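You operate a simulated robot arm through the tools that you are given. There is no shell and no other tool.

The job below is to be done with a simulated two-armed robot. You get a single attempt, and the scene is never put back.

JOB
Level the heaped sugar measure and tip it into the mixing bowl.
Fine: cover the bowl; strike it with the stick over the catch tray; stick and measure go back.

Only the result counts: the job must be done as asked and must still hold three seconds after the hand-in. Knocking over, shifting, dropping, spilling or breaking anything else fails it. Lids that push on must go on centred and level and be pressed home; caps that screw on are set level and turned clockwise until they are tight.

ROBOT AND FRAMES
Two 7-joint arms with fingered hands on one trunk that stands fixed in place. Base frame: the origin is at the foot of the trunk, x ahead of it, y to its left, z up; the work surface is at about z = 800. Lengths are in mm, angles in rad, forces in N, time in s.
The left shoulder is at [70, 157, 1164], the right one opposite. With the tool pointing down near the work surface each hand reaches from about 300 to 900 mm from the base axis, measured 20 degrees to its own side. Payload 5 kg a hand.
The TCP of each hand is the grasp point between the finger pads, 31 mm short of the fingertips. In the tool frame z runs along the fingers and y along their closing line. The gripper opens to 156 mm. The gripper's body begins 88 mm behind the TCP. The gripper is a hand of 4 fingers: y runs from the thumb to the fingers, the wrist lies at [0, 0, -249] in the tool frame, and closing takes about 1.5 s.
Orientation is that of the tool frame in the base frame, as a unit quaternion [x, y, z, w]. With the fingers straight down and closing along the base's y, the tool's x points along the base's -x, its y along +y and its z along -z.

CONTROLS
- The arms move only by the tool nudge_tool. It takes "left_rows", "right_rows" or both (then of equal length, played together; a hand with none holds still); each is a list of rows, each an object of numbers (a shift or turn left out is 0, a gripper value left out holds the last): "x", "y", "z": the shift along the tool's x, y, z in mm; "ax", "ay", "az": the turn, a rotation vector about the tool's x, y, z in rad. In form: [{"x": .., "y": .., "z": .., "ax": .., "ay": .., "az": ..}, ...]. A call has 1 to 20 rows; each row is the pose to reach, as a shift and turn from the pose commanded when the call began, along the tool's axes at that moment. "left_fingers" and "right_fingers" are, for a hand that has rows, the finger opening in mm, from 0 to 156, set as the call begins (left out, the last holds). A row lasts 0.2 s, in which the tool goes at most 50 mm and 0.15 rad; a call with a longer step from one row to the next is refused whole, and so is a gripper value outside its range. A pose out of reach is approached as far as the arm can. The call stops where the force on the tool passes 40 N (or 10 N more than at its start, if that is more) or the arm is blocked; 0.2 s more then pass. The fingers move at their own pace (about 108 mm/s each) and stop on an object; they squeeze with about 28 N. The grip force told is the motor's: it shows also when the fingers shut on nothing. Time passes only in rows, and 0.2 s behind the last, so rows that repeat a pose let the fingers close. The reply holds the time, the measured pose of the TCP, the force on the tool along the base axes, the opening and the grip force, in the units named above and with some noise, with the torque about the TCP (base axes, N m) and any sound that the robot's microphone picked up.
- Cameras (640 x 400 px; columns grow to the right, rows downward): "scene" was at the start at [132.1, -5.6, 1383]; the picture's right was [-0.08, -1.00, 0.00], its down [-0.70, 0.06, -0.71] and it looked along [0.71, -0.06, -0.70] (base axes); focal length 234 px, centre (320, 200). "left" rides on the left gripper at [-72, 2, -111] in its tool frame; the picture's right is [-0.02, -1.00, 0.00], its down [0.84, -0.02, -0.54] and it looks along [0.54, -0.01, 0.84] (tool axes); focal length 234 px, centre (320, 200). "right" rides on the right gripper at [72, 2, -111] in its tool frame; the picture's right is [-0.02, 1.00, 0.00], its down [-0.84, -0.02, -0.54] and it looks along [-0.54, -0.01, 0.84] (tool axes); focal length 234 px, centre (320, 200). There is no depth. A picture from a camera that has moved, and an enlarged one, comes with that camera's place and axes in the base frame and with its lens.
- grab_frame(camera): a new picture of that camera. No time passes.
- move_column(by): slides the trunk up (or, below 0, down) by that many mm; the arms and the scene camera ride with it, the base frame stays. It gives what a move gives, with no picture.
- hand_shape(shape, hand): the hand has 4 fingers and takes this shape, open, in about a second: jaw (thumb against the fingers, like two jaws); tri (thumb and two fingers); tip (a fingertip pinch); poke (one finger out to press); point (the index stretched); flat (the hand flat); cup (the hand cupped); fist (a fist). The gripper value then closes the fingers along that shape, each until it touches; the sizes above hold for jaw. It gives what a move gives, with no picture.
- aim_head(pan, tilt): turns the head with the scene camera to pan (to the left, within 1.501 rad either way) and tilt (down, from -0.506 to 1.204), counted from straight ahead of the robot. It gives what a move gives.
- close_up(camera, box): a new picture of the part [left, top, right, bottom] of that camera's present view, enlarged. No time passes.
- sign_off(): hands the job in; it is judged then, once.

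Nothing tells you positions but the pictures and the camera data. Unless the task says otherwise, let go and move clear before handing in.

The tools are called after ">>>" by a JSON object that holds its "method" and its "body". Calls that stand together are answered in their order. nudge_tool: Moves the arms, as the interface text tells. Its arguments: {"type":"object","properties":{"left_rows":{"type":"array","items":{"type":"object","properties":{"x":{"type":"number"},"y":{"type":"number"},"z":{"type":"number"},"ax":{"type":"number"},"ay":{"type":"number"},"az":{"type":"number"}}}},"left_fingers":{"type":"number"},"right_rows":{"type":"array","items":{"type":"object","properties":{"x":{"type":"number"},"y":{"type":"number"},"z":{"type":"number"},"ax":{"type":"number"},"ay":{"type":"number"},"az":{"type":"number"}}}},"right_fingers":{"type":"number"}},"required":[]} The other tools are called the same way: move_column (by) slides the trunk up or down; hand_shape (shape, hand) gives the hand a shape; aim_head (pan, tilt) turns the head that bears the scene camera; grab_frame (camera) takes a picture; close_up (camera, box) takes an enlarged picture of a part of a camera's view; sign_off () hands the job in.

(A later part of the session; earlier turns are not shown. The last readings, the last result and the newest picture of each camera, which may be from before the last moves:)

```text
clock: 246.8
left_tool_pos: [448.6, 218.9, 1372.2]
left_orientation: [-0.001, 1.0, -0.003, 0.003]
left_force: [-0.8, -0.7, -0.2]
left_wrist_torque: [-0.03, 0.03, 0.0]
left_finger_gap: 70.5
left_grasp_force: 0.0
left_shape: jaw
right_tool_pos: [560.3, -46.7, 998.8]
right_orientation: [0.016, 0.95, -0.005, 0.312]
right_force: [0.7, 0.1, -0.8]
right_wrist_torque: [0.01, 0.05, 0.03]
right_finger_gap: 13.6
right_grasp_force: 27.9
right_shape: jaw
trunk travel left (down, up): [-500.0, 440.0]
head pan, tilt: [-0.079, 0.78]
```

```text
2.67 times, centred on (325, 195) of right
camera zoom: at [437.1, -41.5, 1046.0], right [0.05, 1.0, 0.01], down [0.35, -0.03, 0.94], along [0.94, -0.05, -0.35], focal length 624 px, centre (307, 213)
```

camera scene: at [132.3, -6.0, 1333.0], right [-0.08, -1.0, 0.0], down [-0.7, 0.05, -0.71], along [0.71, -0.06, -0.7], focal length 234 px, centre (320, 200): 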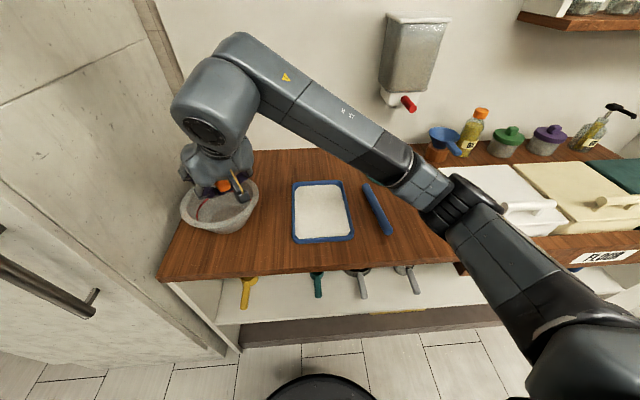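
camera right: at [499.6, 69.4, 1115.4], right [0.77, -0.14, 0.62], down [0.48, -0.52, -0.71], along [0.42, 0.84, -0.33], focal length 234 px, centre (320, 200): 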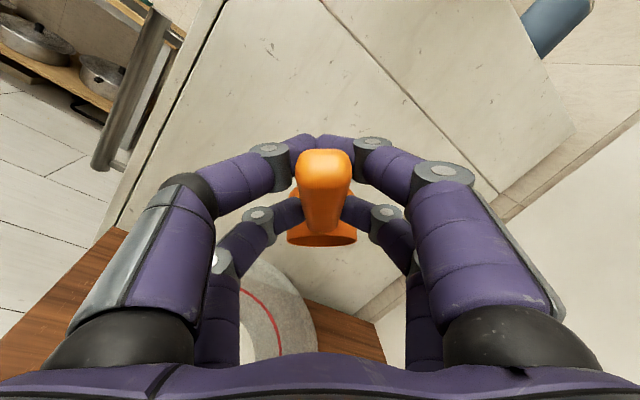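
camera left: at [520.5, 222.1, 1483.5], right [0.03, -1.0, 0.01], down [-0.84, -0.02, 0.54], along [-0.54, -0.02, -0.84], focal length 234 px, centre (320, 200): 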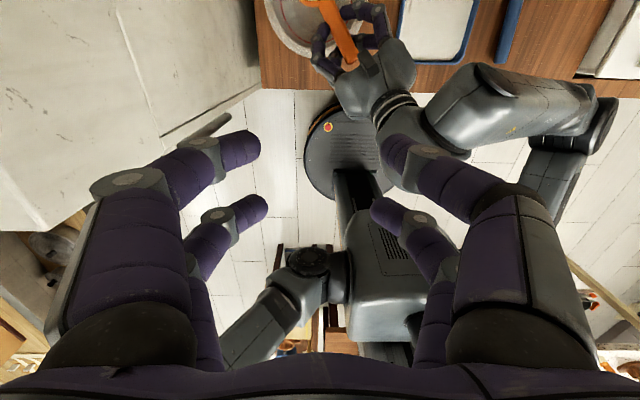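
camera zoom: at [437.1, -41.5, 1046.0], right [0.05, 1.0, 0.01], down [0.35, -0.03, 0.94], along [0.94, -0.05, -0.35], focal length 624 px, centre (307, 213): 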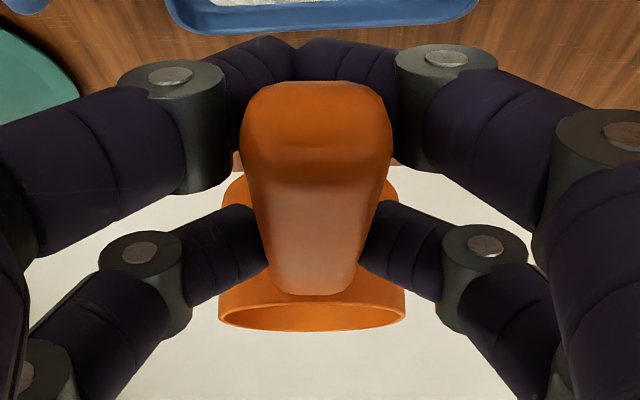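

The measure sits steady in the grip. I'll lower it toward its place in the tray.

>>> {"method": "nudge_tool", "body": {"right_rows": [{"x": 4, "z": 5.4, "ay": 0.003}, {"x": 10.5, "z": 14.2, "ay": 0.006}, {"x": 18.5, "z": 25, "ay": 0.01}, {"x": 27, "z": 36.5, "ay": 0.014}, {"x": 35.5, "z": 48, "ay": 0.018}, {"x": 44, "z": 59.5, "ay": 0.022}, {"x": 52.5, "z": 71, "ay": 0.026}, {"x": 60.5, "z": 81.8, "ay": 0.03}, {"x": 68, "z": 91.9, "ay": 0.03}, {"x": 74, "z": 100, "ay": 0.03}, {"x": 78, "z": 105.5, "ay": 0.03}, {"x": 80.5, "z": 108.8, "ay": 0.03}, {"x": 80.5, "z": 108.8, "ay": 0.03}, {"x": 80.5, "z": 108.8, "ay": 0.03}]}}

>>> {"method": "grab_frame", "body": {"camera": "right"}}

>>> {"method": "close_up", "body": {"camera": "scene", "box": [270, 150, 370, 250]}}

```text
clock: 249.8
left_tool_pos: [448.9, 218.7, 1371.9]
left_orientation: [-0.001, 1.0, -0.002, 0.004]
left_force: [-0.5, 0.1, -0.5]
left_wrist_torque: [-0.01, 0.0, -0.02]
left_finger_gap: 70.3
left_grasp_force: 0.1
left_shape: jaw
right_tool_pos: [559.6, -48.5, 864.8]
right_orientation: [0.016, 0.954, -0.004, 0.298]
right_force: [0.6, 0.5, -0.5]
right_wrist_torque: [0.01, 0.04, 0.0]
right_finger_gap: 13.6
right_grasp_force: 28.1
right_shape: jaw
trunk travel left (down, up): [-500.0, 440.0]
head pan, tilt: [-0.079, 0.78]
```

```text
taken
camera right: at [438.4, -41.5, 914.9], right [0.05, 1.0, 0.01], down [0.38, -0.03, 0.93], along [0.92, -0.04, -0.38], focal length 234 px, centre (320, 200)
```

right: 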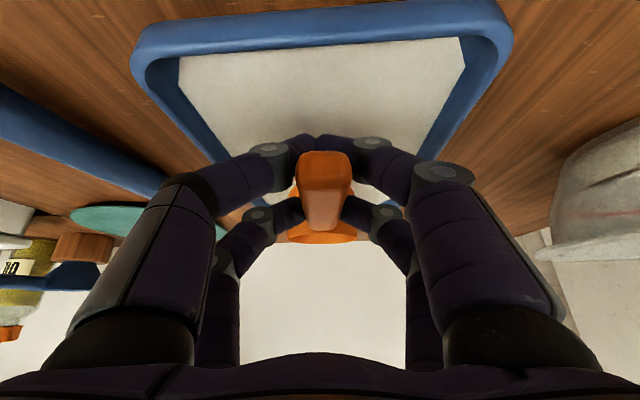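

```text
4.00 times, centred on (320, 200) of scene
camera zoom: at [132.1, -6.2, 1333.0], right [-0.08, -1.0, 0.0], down [-0.7, 0.06, -0.71], along [0.71, -0.06, -0.7], focal length 935 px, centre (320, 200)
```

zoom: 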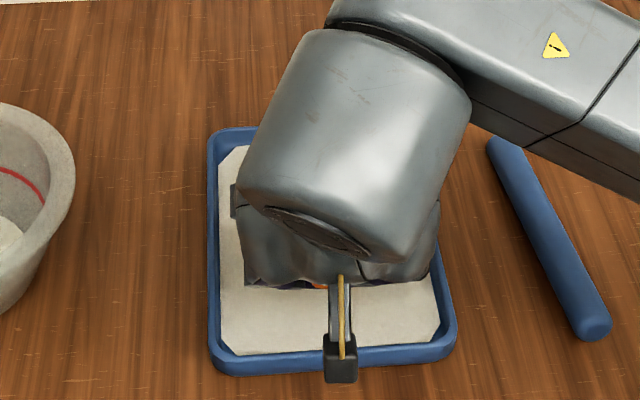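

>>> {"method": "nudge_tool", "body": {"right_rows": [{"x": 0.6, "z": 0.8}, {"x": 1.1, "z": 1.6}, {"x": 1.7, "z": 2.5}, {"x": 2.3, "z": 3.3}, {"x": 2.8, "z": 4.1}, {"x": 2.8, "z": 4.1}, {"x": 2.8, "z": 4.1}]}}

>>> {"method": "nudge_tool", "body": {"right_rows": [{"x": 0.3, "z": 0.4}, {"x": 0.6, "z": 0.8}, {"x": 0.9, "z": 1.2}, {"x": 0.9, "z": 1.2}, {"x": 0.9, "z": 1.2}]}}

>>> {"method": "nudge_tool", "body": {"right_rows": [{"x": 0.3, "z": 0.4}, {"x": 0.6, "z": 0.8}, {"x": 0.6, "z": 0.8}, {"x": 0.6, "z": 0.8}]}}

```text
clock: 251.4
left_tool_pos: [448.7, 219.3, 1373.4]
left_orientation: [-0.001, 1.0, -0.003, 0.004]
left_force: [-0.1, 0.8, -0.4]
left_wrist_torque: [-0.03, 0.0, 0.0]
left_finger_gap: 70.6
left_grasp_force: 0.1
left_shape: jaw
right_tool_pos: [559.5, -46.2, 859.1]
right_orientation: [0.016, 0.954, -0.005, 0.298]
right_force: [-0.4, 0.3, -0.7]
right_wrist_torque: [0.06, 0.03, -0.01]
right_finger_gap: 13.8
right_grasp_force: 28.5
right_shape: jaw
trunk travel left (down, up): [-500.0, 440.0]
head pan, tilt: [-0.079, 0.78]
```

```text
clock: 252.6
left_tool_pos: [448.3, 219.0, 1373.0]
left_orientation: [-0.001, 1.0, -0.003, 0.004]
left_force: [0.4, 0.0, 0.1]
left_wrist_torque: [-0.01, 0.01, -0.03]
left_finger_gap: 70.6
left_grasp_force: 0.2
left_shape: jaw
right_tool_pos: [559.5, -47.1, 858.3]
right_orientation: [0.017, 0.954, -0.005, 0.298]
right_force: [0.6, -0.2, -0.1]
right_wrist_torque: [-0.01, 0.03, -0.01]
right_finger_gap: 14.0
right_grasp_force: 28.2
right_shape: jaw
trunk travel left (down, up): [-500.0, 440.0]
head pan, tilt: [-0.079, 0.78]
```

```text
clock: 253.6
left_tool_pos: [448.7, 219.9, 1372.6]
left_orientation: [-0.001, 1.0, -0.004, 0.003]
left_force: [0.1, 0.3, -0.1]
left_wrist_torque: [0.01, 0.02, 0.0]
left_finger_gap: 70.3
left_grasp_force: 0.0
left_shape: jaw
right_tool_pos: [560.4, -47.6, 857.0]
right_orientation: [0.016, 0.954, -0.004, 0.298]
right_force: [-0.8, -0.5, -0.7]
right_wrist_torque: [0.0, 0.03, 0.02]
right_finger_gap: 13.7
right_grasp_force: 28.1
right_shape: jaw
trunk travel left (down, up): [-500.0, 440.0]
head pan, tilt: [-0.079, 0.78]
```

>>> {"method": "nudge_tool", "body": {"right_rows": [{"x": 0.3, "z": 0.4}, {"x": 0.6, "z": 0.8}, {"x": 0.6, "z": 0.8}, {"x": 0.6, "z": 0.8}]}}

>>> {"method": "nudge_tool", "body": {"right_rows": [{"x": 0.3, "z": 0.4}, {"x": 0.6, "z": 0.8}, {"x": 0.6, "z": 0.8}, {"x": 0.6, "z": 0.8}]}}

>>> {"method": "nudge_tool", "body": {"right_rows": [{"x": 0.3, "z": 0.4}, {"x": 0.6, "z": 0.8}, {"x": 0.6, "z": 0.8}, {"x": 0.6, "z": 0.8}]}}

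```text
clock: 254.6
left_tool_pos: [448.0, 218.4, 1373.9]
left_orientation: [-0.001, 1.0, -0.002, 0.004]
left_force: [-0.3, -0.6, -0.5]
left_wrist_torque: [0.03, -0.03, -0.02]
left_finger_gap: 70.5
left_grasp_force: 0.1
left_shape: jaw
right_tool_pos: [559.3, -46.8, 856.2]
right_orientation: [0.017, 0.954, -0.005, 0.298]
right_force: [0.7, 0.3, -0.5]
right_wrist_torque: [0.0, 0.04, -0.01]
right_finger_gap: 13.5
right_grasp_force: 27.9
right_shape: jaw
trunk travel left (down, up): [-500.0, 440.0]
head pan, tilt: [-0.079, 0.78]
```

```text
clock: 255.6
left_tool_pos: [448.8, 218.2, 1372.3]
left_orientation: [-0.001, 1.0, -0.003, 0.003]
left_force: [0.5, -0.1, 0.2]
left_wrist_torque: [-0.01, 0.04, 0.01]
left_finger_gap: 70.3
left_grasp_force: 0.0
left_shape: jaw
right_tool_pos: [559.9, -46.3, 855.7]
right_orientation: [0.017, 0.954, -0.005, 0.298]
right_force: [0.6, -0.8, 0.5]
right_wrist_torque: [-0.02, -0.01, 0.02]
right_finger_gap: 13.7
right_grasp_force: 28.2
right_shape: jaw
trunk travel left (down, up): [-500.0, 440.0]
head pan, tilt: [-0.079, 0.78]
```

```text
clock: 256.6
left_tool_pos: [448.0, 218.4, 1372.9]
left_orientation: [-0.001, 1.0, -0.003, 0.003]
left_force: [0.5, -0.2, -0.3]
left_wrist_torque: [-0.02, -0.03, 0.0]
left_finger_gap: 70.7
left_grasp_force: 0.0
left_shape: jaw
right_tool_pos: [559.3, -47.0, 855.6]
right_orientation: [0.016, 0.955, -0.005, 0.298]
right_force: [-0.4, -1.5, 0.4]
right_wrist_torque: [0.01, -0.08, 0.03]
right_finger_gap: 13.6
right_grasp_force: 28.5
right_shape: jaw
trunk travel left (down, up): [-500.0, 440.0]
head pan, tilt: [-0.079, 0.78]
```

The cup's base has touched the tray (about 1 N). I'll open the fingers to release the measure.

>>> {"method": "nudge_tool", "body": {"right_rows": [{"x": 0.2, "z": 0.3}, {"x": 0.2, "z": 0.3}, {"x": 0.2, "z": 0.3}]}}

>>> {"method": "nudge_tool", "body": {"right_rows": [{"z": 0}, {"z": 0}, {"z": 0}, {"z": 0}, {"z": 0}, {"z": 0}], "right_fingers": 64}}

>>> {"method": "grab_frame", "body": {"camera": "right"}}

```text
clock: 257.4
left_tool_pos: [448.2, 218.7, 1372.2]
left_orientation: [-0.001, 1.0, -0.003, 0.004]
left_force: [-0.1, -0.1, -0.9]
left_wrist_torque: [0.02, 0.02, 0.01]
left_finger_gap: 70.5
left_grasp_force: 0.0
left_shape: jaw
right_tool_pos: [558.2, -45.6, 855.1]
right_orientation: [0.017, 0.955, -0.005, 0.297]
right_force: [-0.1, 0.1, 0.7]
right_wrist_torque: [-0.01, -0.12, -0.01]
right_finger_gap: 13.7
right_grasp_force: 27.7
right_shape: jaw
trunk travel left (down, up): [-500.0, 440.0]
head pan, tilt: [-0.079, 0.78]
```

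```text
clock: 258.8
left_tool_pos: [448.4, 219.0, 1372.0]
left_orientation: [-0.001, 1.0, -0.003, 0.004]
left_force: [1.1, -0.1, 0.0]
left_wrist_torque: [-0.02, -0.05, 0.01]
left_finger_gap: 70.6
left_grasp_force: 0.1
left_shape: jaw
right_tool_pos: [560.4, -46.8, 854.1]
right_orientation: [0.017, 0.954, -0.006, 0.298]
right_force: [0.4, 0.8, 0.1]
right_wrist_torque: [0.0, -0.02, -0.03]
right_finger_gap: 63.6
right_grasp_force: 0.1
right_shape: jaw
trunk travel left (down, up): [-500.0, 440.0]
head pan, tilt: [-0.079, 0.78]
```

```text
taken
camera right: at [438.4, -41.5, 904.2], right [0.05, 1.0, 0.01], down [0.38, -0.03, 0.93], along [0.92, -0.04, -0.38], focal length 234 px, centre (320, 200)
```

right: 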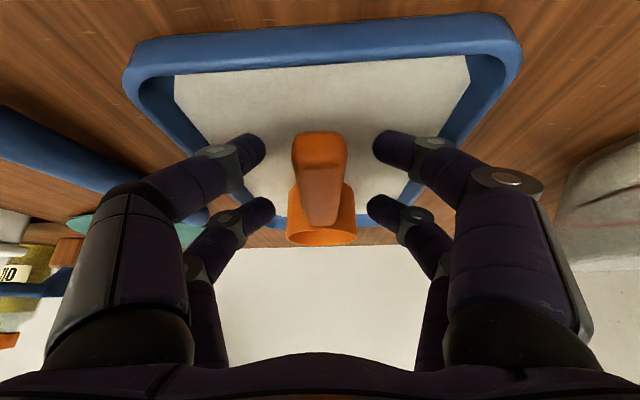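

The measure stands released. I'll retreat straight up and compare its position and the tray's with the original picture.

>>> {"method": "nudge_tool", "body": {"right_rows": [{"x": -2, "z": -3}, {"x": -6, "z": -8.5}, {"x": -12, "z": -17}, {"x": -20, "z": -29}, {"x": -30, "z": -43}, {"x": -42, "z": -61}, {"x": -54, "z": -78}, {"x": -66, "z": -95}, {"x": -78, "z": -113}, {"x": -85, "z": -123}, {"x": -85, "z": -123}, {"x": -85, "z": -123}]}}

>>> {"method": "nudge_tool", "body": {"right_rows": [{"ay": 0.1, "y": -10}, {"ay": 0.2, "y": -30}, {"ay": 0.3, "y": -55}, {"ay": 0.4, "y": -80}, {"ay": 0.5, "y": -105}, {"ay": 0.6, "y": -125}, {"ay": 0.606, "y": -140}, {"ay": 0.606, "y": -150}, {"ay": 0.606, "y": -150}, {"ay": 0.606, "y": -150}]}}

>>> {"method": "close_up", "body": {"camera": "scene", "box": [270, 150, 430, 270]}}

>>> {"method": "grab_frame", "body": {"camera": "scene"}}

```text
clock: 261.4
left_tool_pos: [447.5, 218.7, 1372.2]
left_orientation: [-0.002, 1.0, -0.002, 0.003]
left_force: [0.2, -0.5, 0.6]
left_wrist_torque: [-0.03, -0.01, -0.01]
left_finger_gap: 70.3
left_grasp_force: 0.1
left_shape: jaw
right_tool_pos: [558.9, -47.3, 1001.7]
right_orientation: [0.017, 0.954, -0.006, 0.299]
right_force: [-0.2, 0.1, 0.8]
right_wrist_torque: [0.01, 0.0, -0.02]
right_finger_gap: 63.5
right_grasp_force: 0.1
right_shape: jaw
trunk travel left (down, up): [-500.0, 440.0]
head pan, tilt: [-0.079, 0.78]
```

```text
clock: 263.6
left_tool_pos: [448.4, 218.5, 1372.7]
left_orientation: [-0.001, 1.0, -0.003, 0.004]
left_force: [0.8, 0.4, -1.1]
left_wrist_torque: [0.06, 0.03, -0.02]
left_finger_gap: 70.7
left_grasp_force: 0.0
left_shape: jaw
right_tool_pos: [555.7, -196.7, 1002.5]
right_orientation: [0.017, 1.0, 0.0, 0.0]
right_force: [-0.3, 0.0, -0.4]
right_wrist_torque: [-0.02, 0.01, -0.01]
right_finger_gap: 63.5
right_grasp_force: 0.2
right_shape: jaw
trunk travel left (down, up): [-500.0, 440.0]
head pan, tilt: [-0.079, 0.78]
```

```text
3.33 times, centred on (350, 210) of scene
camera zoom: at [132.0, -6.4, 1333.1], right [-0.08, -1.0, 0.0], down [-0.7, 0.06, -0.71], along [0.71, -0.06, -0.7], focal length 779 px, centre (220, 167)
```

zoom: 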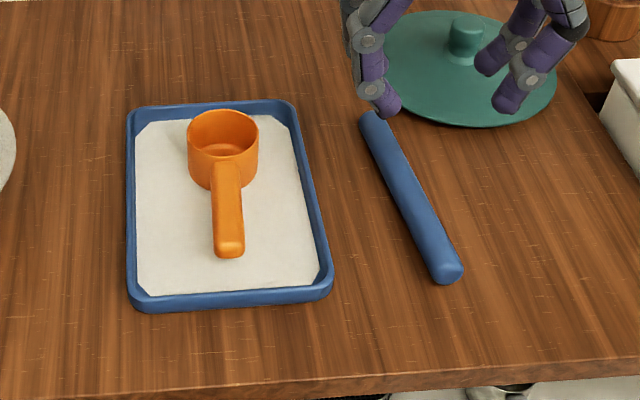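

```text
taken
camera scene: at [132.0, -6.4, 1333.1], right [-0.08, -1.0, 0.0], down [-0.7, 0.06, -0.71], along [0.71, -0.06, -0.7], focal length 234 px, centre (320, 200)
```

scene: 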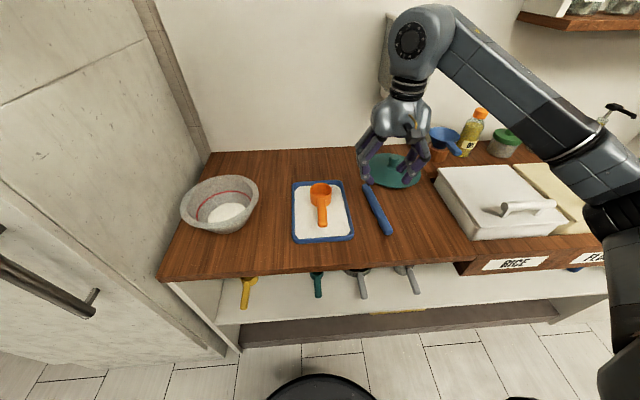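

The measure is back on the tray; I'll shift the tray home at the end, since the lid still has to pass over it. Next is the lid. The dispenser's red lever hangs above the knob at about (775, -327, 1045), so I must come in with a tilted hand. First I'll move the left hand forward so its camera sees the whole bowl.

>>> {"method": "nudge_tool", "body": {"left_rows": [{"x": -8, "z": 2}, {"x": -20, "z": 6}, {"x": -34, "z": 10}, {"x": -48, "z": 14}, {"x": -62, "z": 18}, {"x": -76, "z": 22}, {"x": -90, "z": 26}, {"x": -102, "z": 30}, {"x": -110, "z": 32}, {"x": -110, "z": 32}, {"x": -110, "z": 32}, {"x": -110, "z": 32}]}}

>>> {"method": "grab_frame", "body": {"camera": "left"}}

>>> {"method": "close_up", "body": {"camera": "left", "box": [240, 0, 400, 120]}}

```text
clock: 266.2
left_tool_pos: [556.2, 221.0, 1335.8]
left_orientation: [-0.001, 1.0, -0.004, 0.005]
left_force: [0.0, -0.4, -0.1]
left_wrist_torque: [0.0, 0.02, 0.02]
left_finger_gap: 70.3
left_grasp_force: 0.1
left_shape: jaw
left hand out of reach, approached as far as the arm can: row 8, 9, 10, 11, 12
right_tool_pos: [554.1, -196.1, 1003.5]
right_orientation: [0.018, 1.0, 0.0, 0.0]
right_force: [0.0, 0.7, -0.4]
right_wrist_torque: [-0.01, -0.01, -0.03]
right_finger_gap: 63.5
right_grasp_force: 0.0
right_shape: jaw
trunk travel left (down, up): [-500.0, 440.0]
head pan, tilt: [-0.079, 0.78]
```

```text
taken
camera left: at [626.9, 223.8, 1446.8], right [0.03, -1.0, 0.01], down [-0.84, -0.02, 0.54], along [-0.54, -0.02, -0.84], focal length 234 px, centre (320, 200)
```

left: 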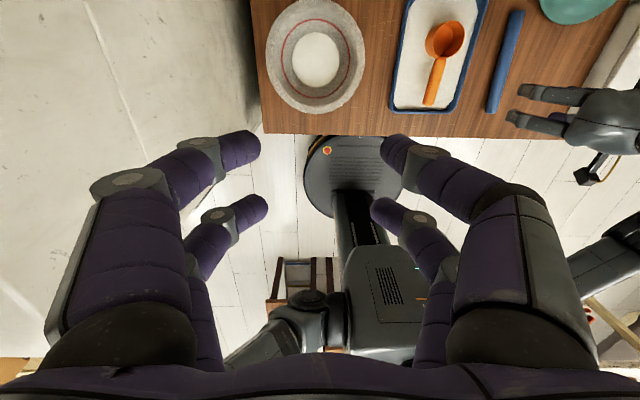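

```text
3.33 times, centred on (320, 60) of left
camera zoom: at [626.9, 223.8, 1446.8], right [0.03, -1.0, 0.01], down [-0.84, -0.02, 0.54], along [-0.54, -0.02, -0.84], focal length 781 px, centre (320, 667)
```

zoom: 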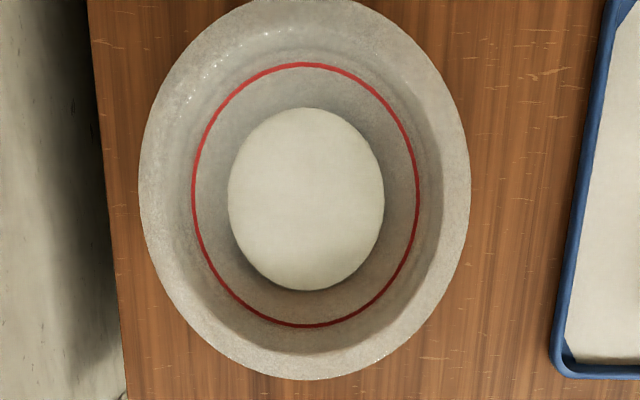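

The bowl centre comes out at (609.5, 228), agreeing with earlier estimates. Now I'll move the right hand toward the lid and pitch it forward so it can pass under the lever.

>>> {"method": "nudge_tool", "body": {"right_rows": [{"x": -8, "y": -7, "z": 2, "az": -0.004}, {"x": -22, "y": -19, "z": 5, "az": -0.008}, {"x": -38, "y": -33, "z": 9, "az": -0.012}, {"x": -56, "y": -48, "z": 13, "az": -0.016}, {"x": -74, "y": -63, "z": 17, "az": -0.02}, {"x": -92, "y": -79, "z": 21, "az": -0.024}, {"x": -110, "y": -94, "z": 25, "az": -0.028}, {"x": -126, "y": -108, "z": 29, "az": -0.032}, {"x": -136, "y": -117, "z": 32, "az": -0.034}, {"x": -140.2, "y": -120.3, "z": 33, "az": -0.034}, {"x": -140.2, "y": -120.3, "z": 33, "az": -0.034}]}}

>>> {"method": "nudge_tool", "body": {"right_rows": [{"ay": -0.08}, {"ay": -0.16}, {"ay": -0.24}, {"ay": -0.32}, {"ay": -0.4}, {"ay": -0.436}, {"ay": -0.436}, {"ay": -0.436}, {"ay": -0.436}]}}

>>> {"method": "grab_frame", "body": {"camera": "right"}}

>>> {"method": "grab_frame", "body": {"camera": "scene"}}

```text
clock: 268.6
left_tool_pos: [555.0, 219.4, 1335.7]
left_orientation: [-0.001, 1.0, -0.003, 0.005]
left_force: [0.2, -0.5, -0.7]
left_wrist_torque: [0.03, 0.03, 0.01]
left_finger_gap: 70.4
left_grasp_force: 0.1
left_shape: jaw
right_tool_pos: [691.4, -322.0, 970.9]
right_orientation: [0.0, 1.0, 0.001, 0.0]
right_force: [0.3, -0.3, 0.7]
right_wrist_torque: [-0.01, 0.01, 0.01]
right_finger_gap: 63.5
right_grasp_force: 0.1
right_shape: jaw
trunk travel left (down, up): [-500.0, 440.0]
head pan, tilt: [-0.079, 0.78]
```

```text
clock: 270.6
left_tool_pos: [555.2, 221.5, 1334.9]
left_orientation: [-0.001, 1.0, -0.004, 0.005]
left_force: [-0.6, -0.9, 0.6]
left_wrist_torque: [0.0, -0.03, 0.0]
left_finger_gap: 70.6
left_grasp_force: 0.1
left_shape: jaw
right_tool_pos: [691.9, -322.8, 970.8]
right_orientation: [0.0, 0.976, 0.0, 0.216]
right_force: [0.2, -0.8, 0.9]
right_wrist_torque: [0.01, -0.01, -0.04]
right_finger_gap: 63.6
right_grasp_force: 0.1
right_shape: jaw
trunk travel left (down, up): [-500.0, 440.0]
head pan, tilt: [-0.079, 0.78]
```

```text
taken
camera right: at [579.3, -320.7, 1040.6], right [0.02, 1.0, 0.01], down [0.53, -0.02, 0.85], along [0.85, -0.01, -0.53], focal length 234 px, centre (320, 200)
```

right: 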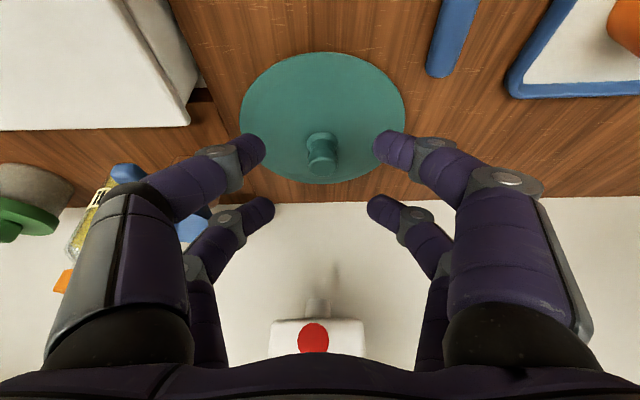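

```text
taken
camera scene: at [132.1, -6.3, 1333.0], right [-0.08, -1.0, 0.0], down [-0.7, 0.06, -0.71], along [0.71, -0.06, -0.7], focal length 234 px, centre (320, 200)
```

scene: 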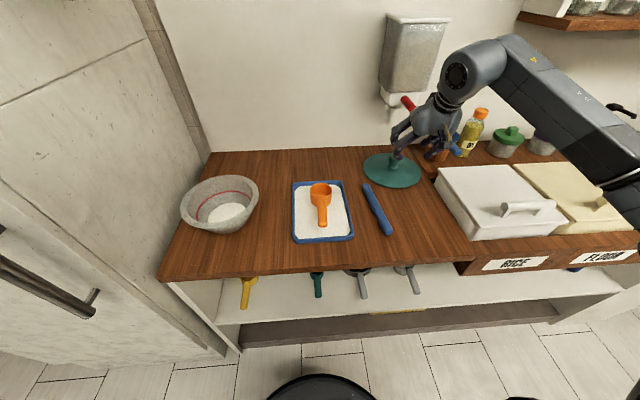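

The knob is at about (795, -321) with its top near z 851, and the lever is well in front of and above my path. I'll pinch the knob with the front finger pair: first down, then forward, so the fingers straddle it.

>>> {"method": "nudge_tool", "body": {"right_rows": [{"x": 4, "y": 0.5, "z": 8.5}, {"x": 10, "y": 1, "z": 21}, {"x": 17, "y": 1.5, "z": 36}, {"x": 24, "y": 2, "z": 51}, {"x": 30, "y": 2, "z": 64}, {"x": 34.3, "y": 2, "z": 73.4}, {"x": 26, "y": 2, "z": 77.3}, {"x": 13, "y": 2, "z": 83.3}, {"x": 0, "y": 2, "z": 89.4}, {"x": -13, "y": 2, "z": 95.5}, {"x": -22, "y": 2, "z": 99.7}, {"x": -28.2, "y": 2, "z": 102.6}, {"x": -28.2, "y": 2, "z": 102.6}, {"x": -28.2, "y": 2, "z": 102.6}, {"x": -28.2, "y": 2, "z": 102.6}]}}

>>> {"method": "grab_frame", "body": {"camera": "right"}}

>>> {"method": "close_up", "body": {"camera": "scene", "box": [350, 80, 470, 200]}}

```text
clock: 273.8
left_tool_pos: [555.1, 221.2, 1336.5]
left_orientation: [0.0, 1.0, -0.004, 0.006]
left_force: [0.2, -1.0, 0.5]
left_wrist_torque: [0.02, -0.01, 0.02]
left_finger_gap: 70.4
left_grasp_force: 0.1
left_shape: jaw
right_tool_pos: [760.3, -320.1, 889.0]
right_orientation: [0.0, 0.976, 0.0, 0.216]
right_force: [-0.5, -0.9, 0.3]
right_wrist_torque: [-0.01, 0.01, 0.01]
right_finger_gap: 63.3
right_grasp_force: 0.1
right_shape: jaw
trunk travel left (down, up): [-500.0, 440.0]
head pan, tilt: [-0.079, 0.78]
```

```text
taken
camera right: at [648.0, -318.3, 959.4], right [0.02, 1.0, 0.01], down [0.53, -0.02, 0.85], along [0.85, -0.01, -0.53], focal length 234 px, centre (320, 200)
```

right: 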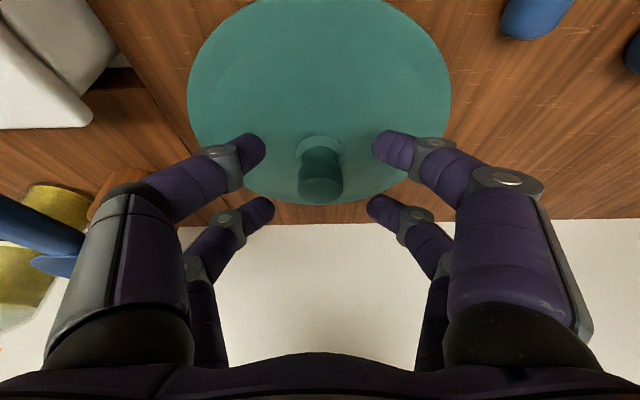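

```text
3.33 times, centred on (410, 140) of scene
camera zoom: at [132.1, -6.3, 1333.0], right [-0.08, -1.0, 0.0], down [-0.7, 0.06, -0.71], along [0.71, -0.06, -0.7], focal length 779 px, centre (20, 400)
```

zoom: 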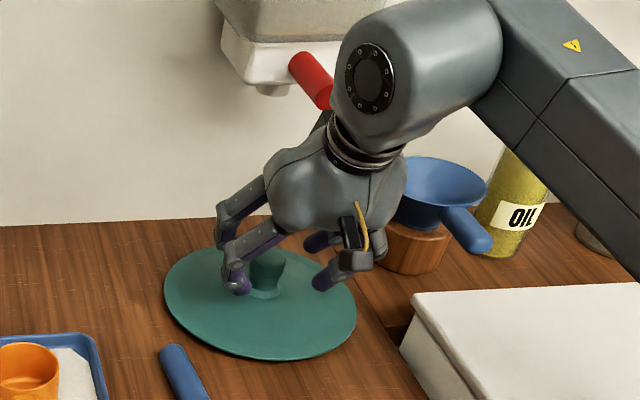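

The knob is centred between the finger pairs. I'll lower to grip height.

>>> {"method": "nudge_tool", "body": {"right_rows": [{"x": 2, "z": 4.3}, {"x": 4.5, "z": 9.6}, {"x": 7, "z": 15}, {"x": 9.5, "z": 20.4}, {"x": 11.5, "z": 24.7}, {"x": 13, "z": 27.8}, {"x": 13.5, "z": 29}, {"x": 13.5, "z": 29}, {"x": 13.5, "z": 29}]}}

>>> {"method": "grab_frame", "body": {"camera": "right"}}

>>> {"method": "close_up", "body": {"camera": "scene", "box": [350, 80, 470, 200]}}

```text
clock: 275.8
left_tool_pos: [553.8, 221.7, 1336.0]
left_orientation: [-0.001, 1.0, -0.005, 0.007]
left_force: [0.3, 0.4, 0.0]
left_wrist_torque: [-0.01, 0.01, -0.01]
left_finger_gap: 70.7
left_grasp_force: 0.0
left_shape: jaw
right_tool_pos: [759.6, -320.5, 859.2]
right_orientation: [0.0, 0.976, 0.0, 0.218]
right_force: [1.3, 1.1, 11.4]
right_wrist_torque: [0.49, 0.06, -0.06]
right_finger_gap: 63.8
right_grasp_force: 0.1
right_shape: jaw
trunk travel left (down, up): [-500.0, 440.0]
head pan, tilt: [-0.079, 0.78]
```

```text
taken
camera right: at [647.2, -318.2, 929.1], right [0.02, 1.0, 0.01], down [0.53, -0.02, 0.85], along [0.85, -0.01, -0.53], focal length 234 px, centre (320, 200)
```

right: 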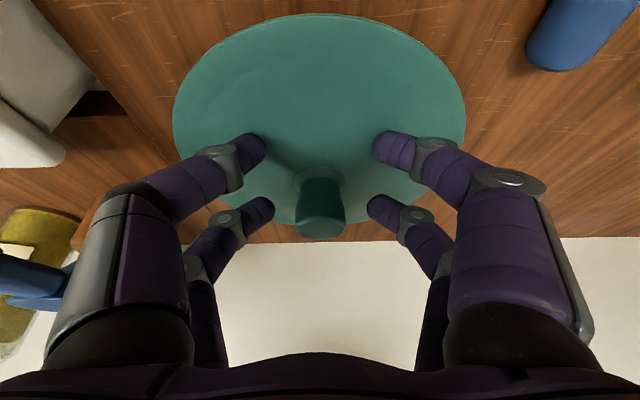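

```text
3.33 times, centred on (410, 140) of scene
camera zoom: at [130.8, -5.6, 1333.3], right [-0.08, -1.0, 0.0], down [-0.7, 0.05, -0.71], along [0.71, -0.06, -0.7], focal length 779 px, centre (20, 400)
```

zoom: 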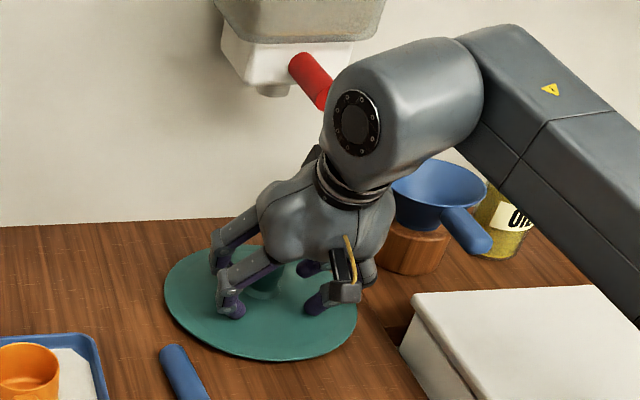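

One fingertip of the rear pair touches the lid plate (11 N). I'll back off a little and steepen the hand by 5° so the front pair sits deeper on the knob without touching the plate.

>>> {"method": "nudge_tool", "body": {"right_rows": [{"x": -1.5, "z": -2.5}, {"x": -3.5, "z": -4.5, "ay": 0.03}, {"x": -4, "z": -3.5, "ay": 0.06}, {"x": -4, "z": -2.6, "ay": 0.087}, {"x": -4, "z": -2.6, "ay": 0.087}, {"x": -4, "z": -2.6, "ay": 0.087}, {"x": -4, "z": -2.6, "ay": 0.087}]}}

>>> {"method": "grab_frame", "body": {"camera": "right"}}

```text
clock: 277.4
left_tool_pos: [556.1, 221.4, 1335.3]
left_orientation: [-0.001, 1.0, -0.004, 0.005]
left_force: [-0.3, -0.8, -0.4]
left_wrist_torque: [-0.01, -0.02, -0.04]
left_finger_gap: 70.5
left_grasp_force: 0.0
left_shape: jaw
right_tool_pos: [761.2, -319.8, 860.4]
right_orientation: [0.0, 0.985, 0.0, 0.174]
right_force: [0.0, 0.3, 0.5]
right_wrist_torque: [0.03, 0.01, -0.01]
right_finger_gap: 63.8
right_grasp_force: 0.1
right_shape: jaw
trunk travel left (down, up): [-500.0, 440.0]
head pan, tilt: [-0.079, 0.78]
```

```text
taken
camera right: at [656.9, -318.5, 940.8], right [0.02, 1.0, 0.01], down [0.6, -0.02, 0.8], along [0.8, -0.01, -0.6], focal length 234 px, centre (320, 200)
```

right: 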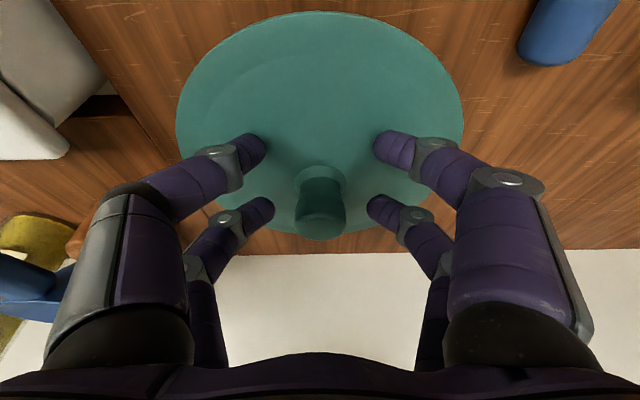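

Clear of the plate now, and the front pair flanks the knob's middle. I'll close on it.

>>> {"method": "nudge_tool", "body": {"right_rows": [{"z": 0}, {"z": 0}, {"z": 0}, {"z": 0}, {"z": 0}, {"z": 0}, {"z": 0}, {"z": 0}, {"z": 0}], "right_fingers": 5}}

>>> {"method": "grab_frame", "body": {"camera": "right"}}

>>> {"method": "close_up", "body": {"camera": "scene", "box": [350, 80, 470, 200]}}

```text
clock: 279.4
left_tool_pos: [554.8, 221.2, 1336.3]
left_orientation: [0.0, 1.0, -0.003, 0.006]
left_force: [0.3, 1.2, -0.5]
left_wrist_torque: [0.03, -0.01, 0.03]
left_finger_gap: 70.6
left_grasp_force: 0.1
left_shape: jaw
right_tool_pos: [761.5, -320.0, 862.6]
right_orientation: [0.0, 0.985, 0.0, 0.175]
right_force: [0.3, 0.2, 9.1]
right_wrist_torque: [-0.03, -0.29, -0.02]
right_finger_gap: 8.0
right_grasp_force: 0.0
right_shape: jaw
trunk travel left (down, up): [-500.0, 440.0]
head pan, tilt: [-0.079, 0.78]
```

```text
taken
camera right: at [656.0, -318.3, 941.7], right [0.02, 1.0, 0.01], down [0.6, -0.02, 0.8], along [0.8, -0.01, -0.6], focal length 234 px, centre (320, 200)
```

right: 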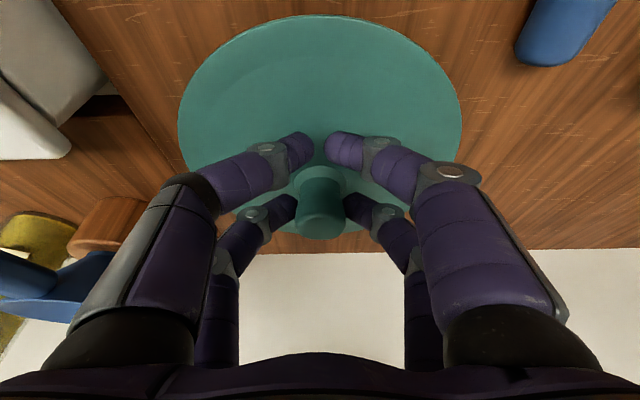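

```text
3.33 times, centred on (410, 140) of scene
camera zoom: at [130.9, -5.8, 1333.2], right [-0.08, -1.0, 0.0], down [-0.7, 0.05, -0.71], along [0.71, -0.06, -0.7], focal length 779 px, centre (20, 400)
```

zoom: 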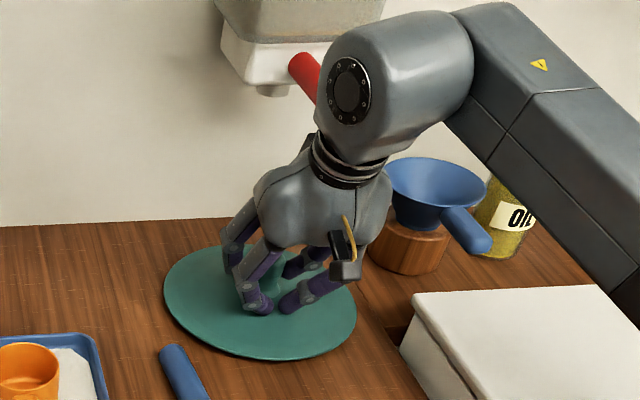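

The rear tips press on the plate while closing (9 N) and there's no squeeze yet. I'll raise 4 mm and let the fingers settle.

>>> {"method": "nudge_tool", "body": {"right_rows": [{"x": -0.7, "z": -1.9}, {"x": -1.4, "z": -3.8}, {"x": -1.4, "z": -3.8}, {"x": -1.4, "z": -3.8}, {"x": -1.4, "z": -3.8}, {"x": -1.4, "z": -3.8}], "right_fingers": 0}}

>>> {"method": "grab_frame", "body": {"camera": "right"}}

>>> {"method": "close_up", "body": {"camera": "right", "box": [250, 120, 390, 260]}}

```text
clock: 280.8
left_tool_pos: [557.1, 221.5, 1335.8]
left_orientation: [-0.001, 1.0, -0.004, 0.006]
left_force: [-0.7, 0.1, 0.3]
left_wrist_torque: [0.03, 0.0, 0.0]
left_finger_gap: 70.3
left_grasp_force: 0.1
left_shape: jaw
right_tool_pos: [763.6, -320.2, 865.1]
right_orientation: [0.0, 0.985, 0.0, 0.174]
right_force: [0.4, 0.9, -1.8]
right_wrist_torque: [0.01, 0.01, -0.01]
right_finger_gap: 6.3
right_grasp_force: 28.4
right_shape: jaw
trunk travel left (down, up): [-500.0, 440.0]
head pan, tilt: [-0.079, 0.78]
```

```text
taken
camera right: at [656.9, -318.8, 944.8], right [0.02, 1.0, 0.01], down [0.6, -0.02, 0.8], along [0.8, -0.01, -0.6], focal length 234 px, centre (320, 200)
```

right: 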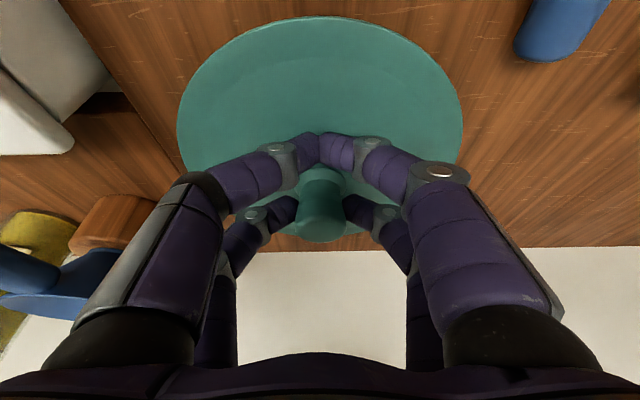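

```text
2.86 times, centred on (320, 190) of right
camera zoom: at [656.9, -318.8, 944.8], right [0.02, 1.0, 0.01], down [0.6, -0.02, 0.8], along [0.8, -0.01, -0.6], focal length 669 px, centre (320, 229)
```

zoom: 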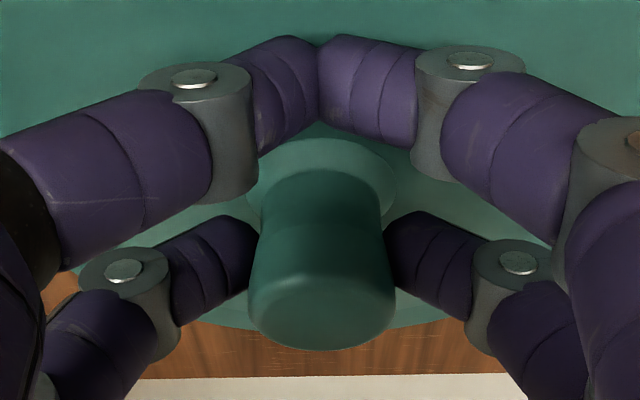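

The front pair now pinches the knob and the rear pair has closed on itself above the plate. I'll lift a little and check that the lid comes along, level.

>>> {"method": "nudge_tool", "body": {"right_rows": [{"x": -0.7, "z": -1.9}, {"x": -1.4, "z": -3.8}, {"x": -2.7, "z": -7.5}, {"x": -4.1, "z": -11.3}, {"x": -5.5, "z": -15}, {"x": -6.8, "z": -18.8}, {"x": -6.8, "z": -18.8}, {"x": -6.8, "z": -18.8}]}}

>>> {"method": "grab_frame", "body": {"camera": "right"}}

>>> {"method": "close_up", "body": {"camera": "scene", "box": [350, 80, 470, 200]}}

```text
clock: 282.6
left_tool_pos: [554.7, 220.7, 1336.3]
left_orientation: [0.0, 1.0, -0.003, 0.005]
left_force: [0.0, 0.4, 0.6]
left_wrist_torque: [-0.02, -0.02, 0.0]
left_finger_gap: 70.6
left_grasp_force: 0.0
left_shape: jaw
right_tool_pos: [762.9, -320.0, 882.8]
right_orientation: [-0.001, 0.985, 0.0, 0.174]
right_force: [0.2, 0.4, -1.2]
right_wrist_torque: [0.05, 0.02, -0.02]
right_finger_gap: 6.3
right_grasp_force: 27.9
right_shape: jaw
trunk travel left (down, up): [-500.0, 440.0]
head pan, tilt: [-0.079, 0.78]
```

```text
taken
camera right: at [657.0, -318.9, 964.8], right [0.02, 1.0, 0.01], down [0.6, -0.02, 0.8], along [0.8, -0.01, -0.6], focal length 234 px, centre (320, 200)
```

right: 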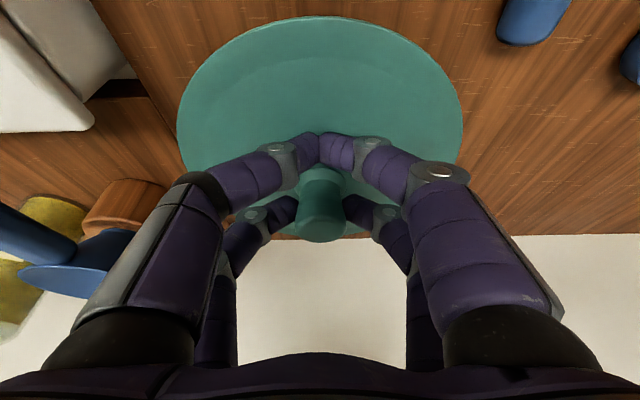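

```text
3.33 times, centred on (410, 140) of scene
camera zoom: at [132.2, -6.3, 1333.0], right [-0.08, -1.0, 0.0], down [-0.7, 0.06, -0.71], along [0.71, -0.06, -0.7], focal length 779 px, centre (20, 400)
```

zoom: 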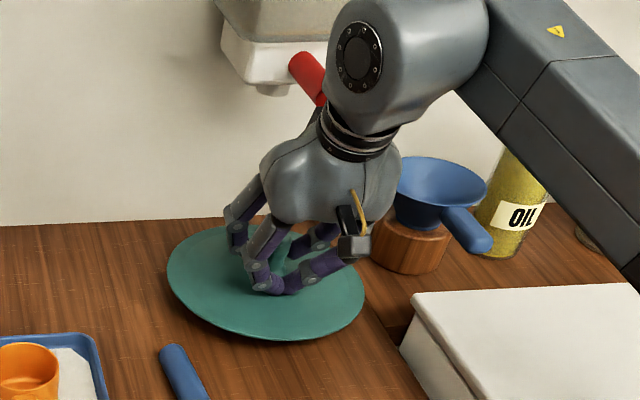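

The lid is held level and clear of the table. I'll draw it back, left and up in one slanted move, away from the lever and the bin and over the stick.

>>> {"method": "nudge_tool", "body": {"right_rows": [{"x": 1, "y": 2, "z": -4}, {"x": 3.2, "y": 7.5, "z": -11.5}, {"x": 6.3, "y": 15, "z": -23}, {"x": 9.5, "y": 22.5, "z": -34.6}, {"x": 12.7, "y": 30, "z": -46}, {"x": 16.5, "y": 39, "z": -60}, {"x": 20.3, "y": 48, "z": -74}, {"x": 24, "y": 57, "z": -87.6}, {"x": 28, "y": 66, "z": -101.5}, {"x": 31.7, "y": 75, "z": -115.3}, {"x": 35, "y": 83, "z": -127.6}, {"x": 37.2, "y": 88, "z": -135.3}, {"x": 38, "y": 90, "z": -138.4}, {"x": 38, "y": 90, "z": -138.4}, {"x": 38, "y": 90, "z": -138.4}]}}

>>> {"method": "grab_frame", "body": {"camera": "right"}}

>>> {"method": "grab_frame", "body": {"camera": "scene"}}

```text
clock: 285.8
left_tool_pos: [555.7, 221.5, 1335.6]
left_orientation: [-0.001, 1.0, -0.004, 0.006]
left_force: [-0.4, 1.3, -0.1]
left_wrist_torque: [0.01, 0.0, 0.02]
left_finger_gap: 70.8
left_grasp_force: 0.0
left_shape: jaw
right_tool_pos: [680.0, -229.9, 1002.5]
right_orientation: [0.0, 0.985, 0.0, 0.173]
right_force: [0.2, -0.1, -0.6]
right_wrist_torque: [0.0, 0.01, 0.01]
right_finger_gap: 6.2
right_grasp_force: 28.2
right_shape: jaw
trunk travel left (down, up): [-500.0, 440.0]
head pan, tilt: [-0.079, 0.78]
```

```text
taken
camera right: at [574.0, -228.6, 1082.2], right [0.02, 1.0, 0.01], down [0.6, -0.02, 0.8], along [0.8, -0.01, -0.6], focal length 234 px, centre (320, 200)
```

right: 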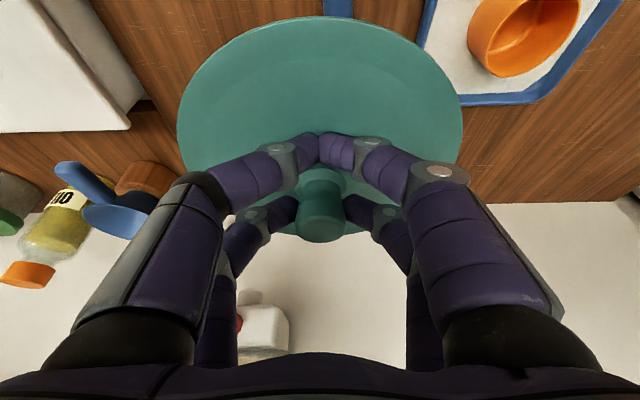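

```text
taken
camera scene: at [132.2, -6.3, 1333.0], right [-0.08, -1.0, 0.0], down [-0.7, 0.06, -0.71], along [0.71, -0.06, -0.7], focal length 234 px, centre (320, 200)
```

scene: 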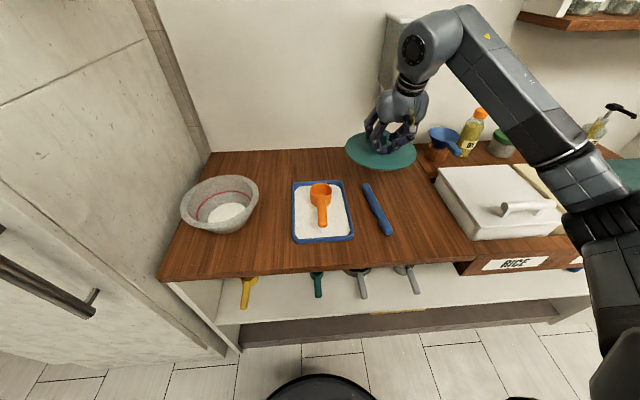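

The lid is secure. I'll pull the left hand back out of the way and then carry the lid to a point above the bowl.

>>> {"method": "nudge_tool", "body": {"left_rows": [{"x": 8, "z": -2}, {"x": 20, "z": -6}, {"x": 34, "z": -10}, {"x": 48, "z": -14}, {"x": 62, "z": -18}, {"x": 76, "z": -22}, {"x": 90, "z": -26}, {"x": 102, "z": -30}, {"x": 110, "z": -32}, {"x": 110, "z": -32}, {"x": 110, "z": -32}]}}

>>> {"method": "nudge_tool", "body": {"right_rows": [{"x": 1.4, "y": 6.6, "z": -0.5, "ax": -0.0031, "az": -0.0086}, {"x": 4.1, "y": 19.8, "z": -1.4, "ax": -0.0094, "az": -0.0258}, {"x": 7.8, "y": 37.3, "z": -2.7, "ax": -0.0178, "az": -0.0488}, {"x": 12.4, "y": 59.3, "z": -4.3, "ax": -0.0282, "az": -0.0775}, {"x": 17.4, "y": 83.5, "z": -6.1, "ax": -0.0397, "az": -0.1091}, {"x": 22.9, "y": 109.9, "z": -8.1, "ax": -0.0523, "az": -0.1435}, {"x": 28.4, "y": 136.2, "z": -10, "ax": -0.0648, "az": -0.1779}, {"x": 33.9, "y": 162.6, "z": -11.9, "ax": -0.0773, "az": -0.2124}, {"x": 39.3, "y": 188.9, "z": -13.8, "ax": -0.0899, "az": -0.2468}, {"x": 44.8, "y": 215.3, "z": -15.8, "ax": -0.1024, "az": -0.2813}, {"x": 50.3, "y": 241.7, "z": -17.7, "ax": -0.115, "az": -0.3157}, {"x": 55.8, "y": 268, "z": -19.6, "ax": -0.1275, "az": -0.3501}, {"x": 61.3, "y": 294.4, "z": -21.6, "ax": -0.14, "az": -0.3846}, {"x": 66.8, "y": 320.8, "z": -23.5, "ax": -0.1526, "az": -0.419}, {"x": 72.3, "y": 347.1, "z": -25.4, "ax": -0.1651, "az": -0.4535}, {"x": 77.8, "y": 373.5, "z": -27.4, "ax": -0.1777, "az": -0.4879}, {"x": 82.8, "y": 397.7, "z": -29.1, "ax": -0.1891, "az": -0.5195}, {"x": 86.9, "y": 417.4, "z": -30.6, "ax": -0.1986, "az": -0.5453}, {"x": 89.7, "y": 430.6, "z": -31.6, "ax": -0.2048, "az": -0.5625}, {"x": 91.5, "y": 439.4, "z": -32.2, "ax": -0.209, "az": -0.574}]}}

>>> {"method": "grab_frame", "body": {"camera": "scene"}}

```text
clock: 288.2
left_tool_pos: [445.2, 220.1, 1365.7]
left_orientation: [-0.001, 1.0, -0.004, 0.003]
left_force: [0.1, -0.7, -0.3]
left_wrist_torque: [-0.01, 0.01, -0.03]
left_finger_gap: 70.4
left_grasp_force: 0.0
left_shape: jaw
right_tool_pos: [678.3, -230.4, 1002.1]
right_orientation: [0.001, 0.985, 0.0, 0.174]
right_force: [0.1, 0.0, -0.6]
right_wrist_torque: [0.02, 0.01, 0.0]
right_finger_gap: 6.1
right_grasp_force: 28.1
right_shape: jaw
trunk travel left (down, up): [-500.0, 440.0]
head pan, tilt: [-0.079, 0.78]
```

```text
clock: 292.4
left_tool_pos: [444.7, 221.8, 1366.2]
left_orientation: [-0.001, 1.0, -0.002, 0.003]
left_force: [-0.5, -0.4, -0.3]
left_wrist_torque: [-0.01, 0.02, 0.03]
left_finger_gap: 70.6
left_grasp_force: 0.1
left_shape: jaw
right_tool_pos: [581.3, 209.6, 1001.3]
right_orientation: [-0.296, 0.939, 0.053, 0.165]
right_force: [-1.0, 0.4, -0.7]
right_wrist_torque: [0.01, 0.02, 0.0]
right_finger_gap: 6.1
right_grasp_force: 28.1
right_shape: jaw
trunk travel left (down, up): [-500.0, 440.0]
head pan, tilt: [-0.079, 0.78]
```

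```text
taken
camera scene: at [132.2, -5.6, 1333.0], right [-0.08, -1.0, 0.0], down [-0.7, 0.05, -0.71], along [0.71, -0.06, -0.7], focal length 234 px, centre (320, 200)
```

scene: 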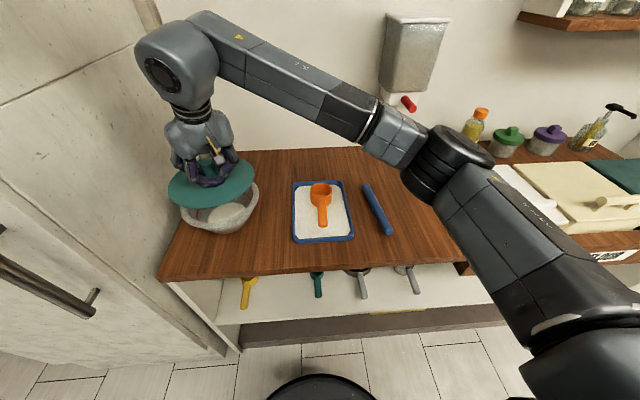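

The lid hovers over the bowl. I'll settle and zoom in to check centring and level.

>>> {"method": "nudge_tool", "body": {"right_rows": [{"x": 0}, {"x": 0}, {"x": 0}]}}

>>> {"method": "close_up", "body": {"camera": "scene", "box": [150, 130, 290, 250]}}

>>> {"method": "grab_frame", "body": {"camera": "right"}}

>>> {"method": "grab_frame", "body": {"camera": "left"}}

```text
clock: 293.2
left_tool_pos: [445.8, 220.4, 1366.3]
left_orientation: [-0.002, 1.0, -0.002, 0.004]
left_force: [-0.1, 0.4, 0.0]
left_wrist_torque: [-0.01, 0.0, 0.01]
left_finger_gap: 70.5
left_grasp_force: 0.1
left_shape: jaw
right_tool_pos: [583.0, 209.2, 1001.3]
right_orientation: [-0.296, 0.94, 0.052, 0.165]
right_force: [-0.2, -0.4, 0.3]
right_wrist_torque: [0.02, 0.06, 0.0]
right_finger_gap: 5.9
right_grasp_force: 28.1
right_shape: jaw
trunk travel left (down, up): [-500.0, 440.0]
head pan, tilt: [-0.079, 0.78]
```

```text
3.33 times, centred on (220, 190) of scene
camera zoom: at [132.2, -6.0, 1333.0], right [-0.08, -1.0, 0.0], down [-0.7, 0.05, -0.71], along [0.71, -0.06, -0.7], focal length 779 px, centre (653, 233)
```

zoom: 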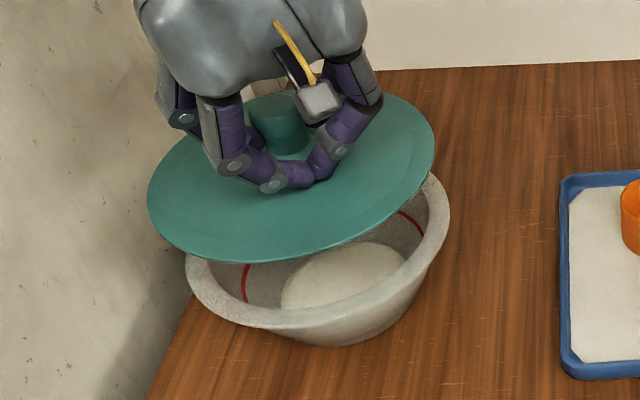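

```text
taken
camera right: at [495.1, 149.7, 1080.8], right [-0.55, 0.83, 0.01], down [0.5, 0.33, 0.8], along [0.66, 0.45, -0.6], focal length 234 px, centre (320, 200)
```

right: 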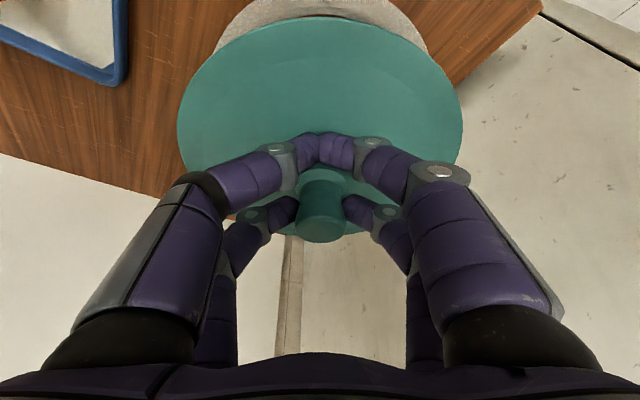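

```text
taken
camera left: at [516.7, 223.7, 1477.6], right [0.03, -1.0, 0.01], down [-0.84, -0.02, 0.54], along [-0.54, -0.02, -0.84], focal length 234 px, centre (320, 200)
```

left: 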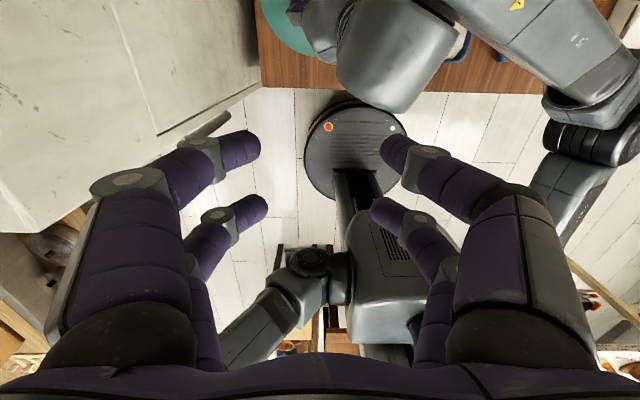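

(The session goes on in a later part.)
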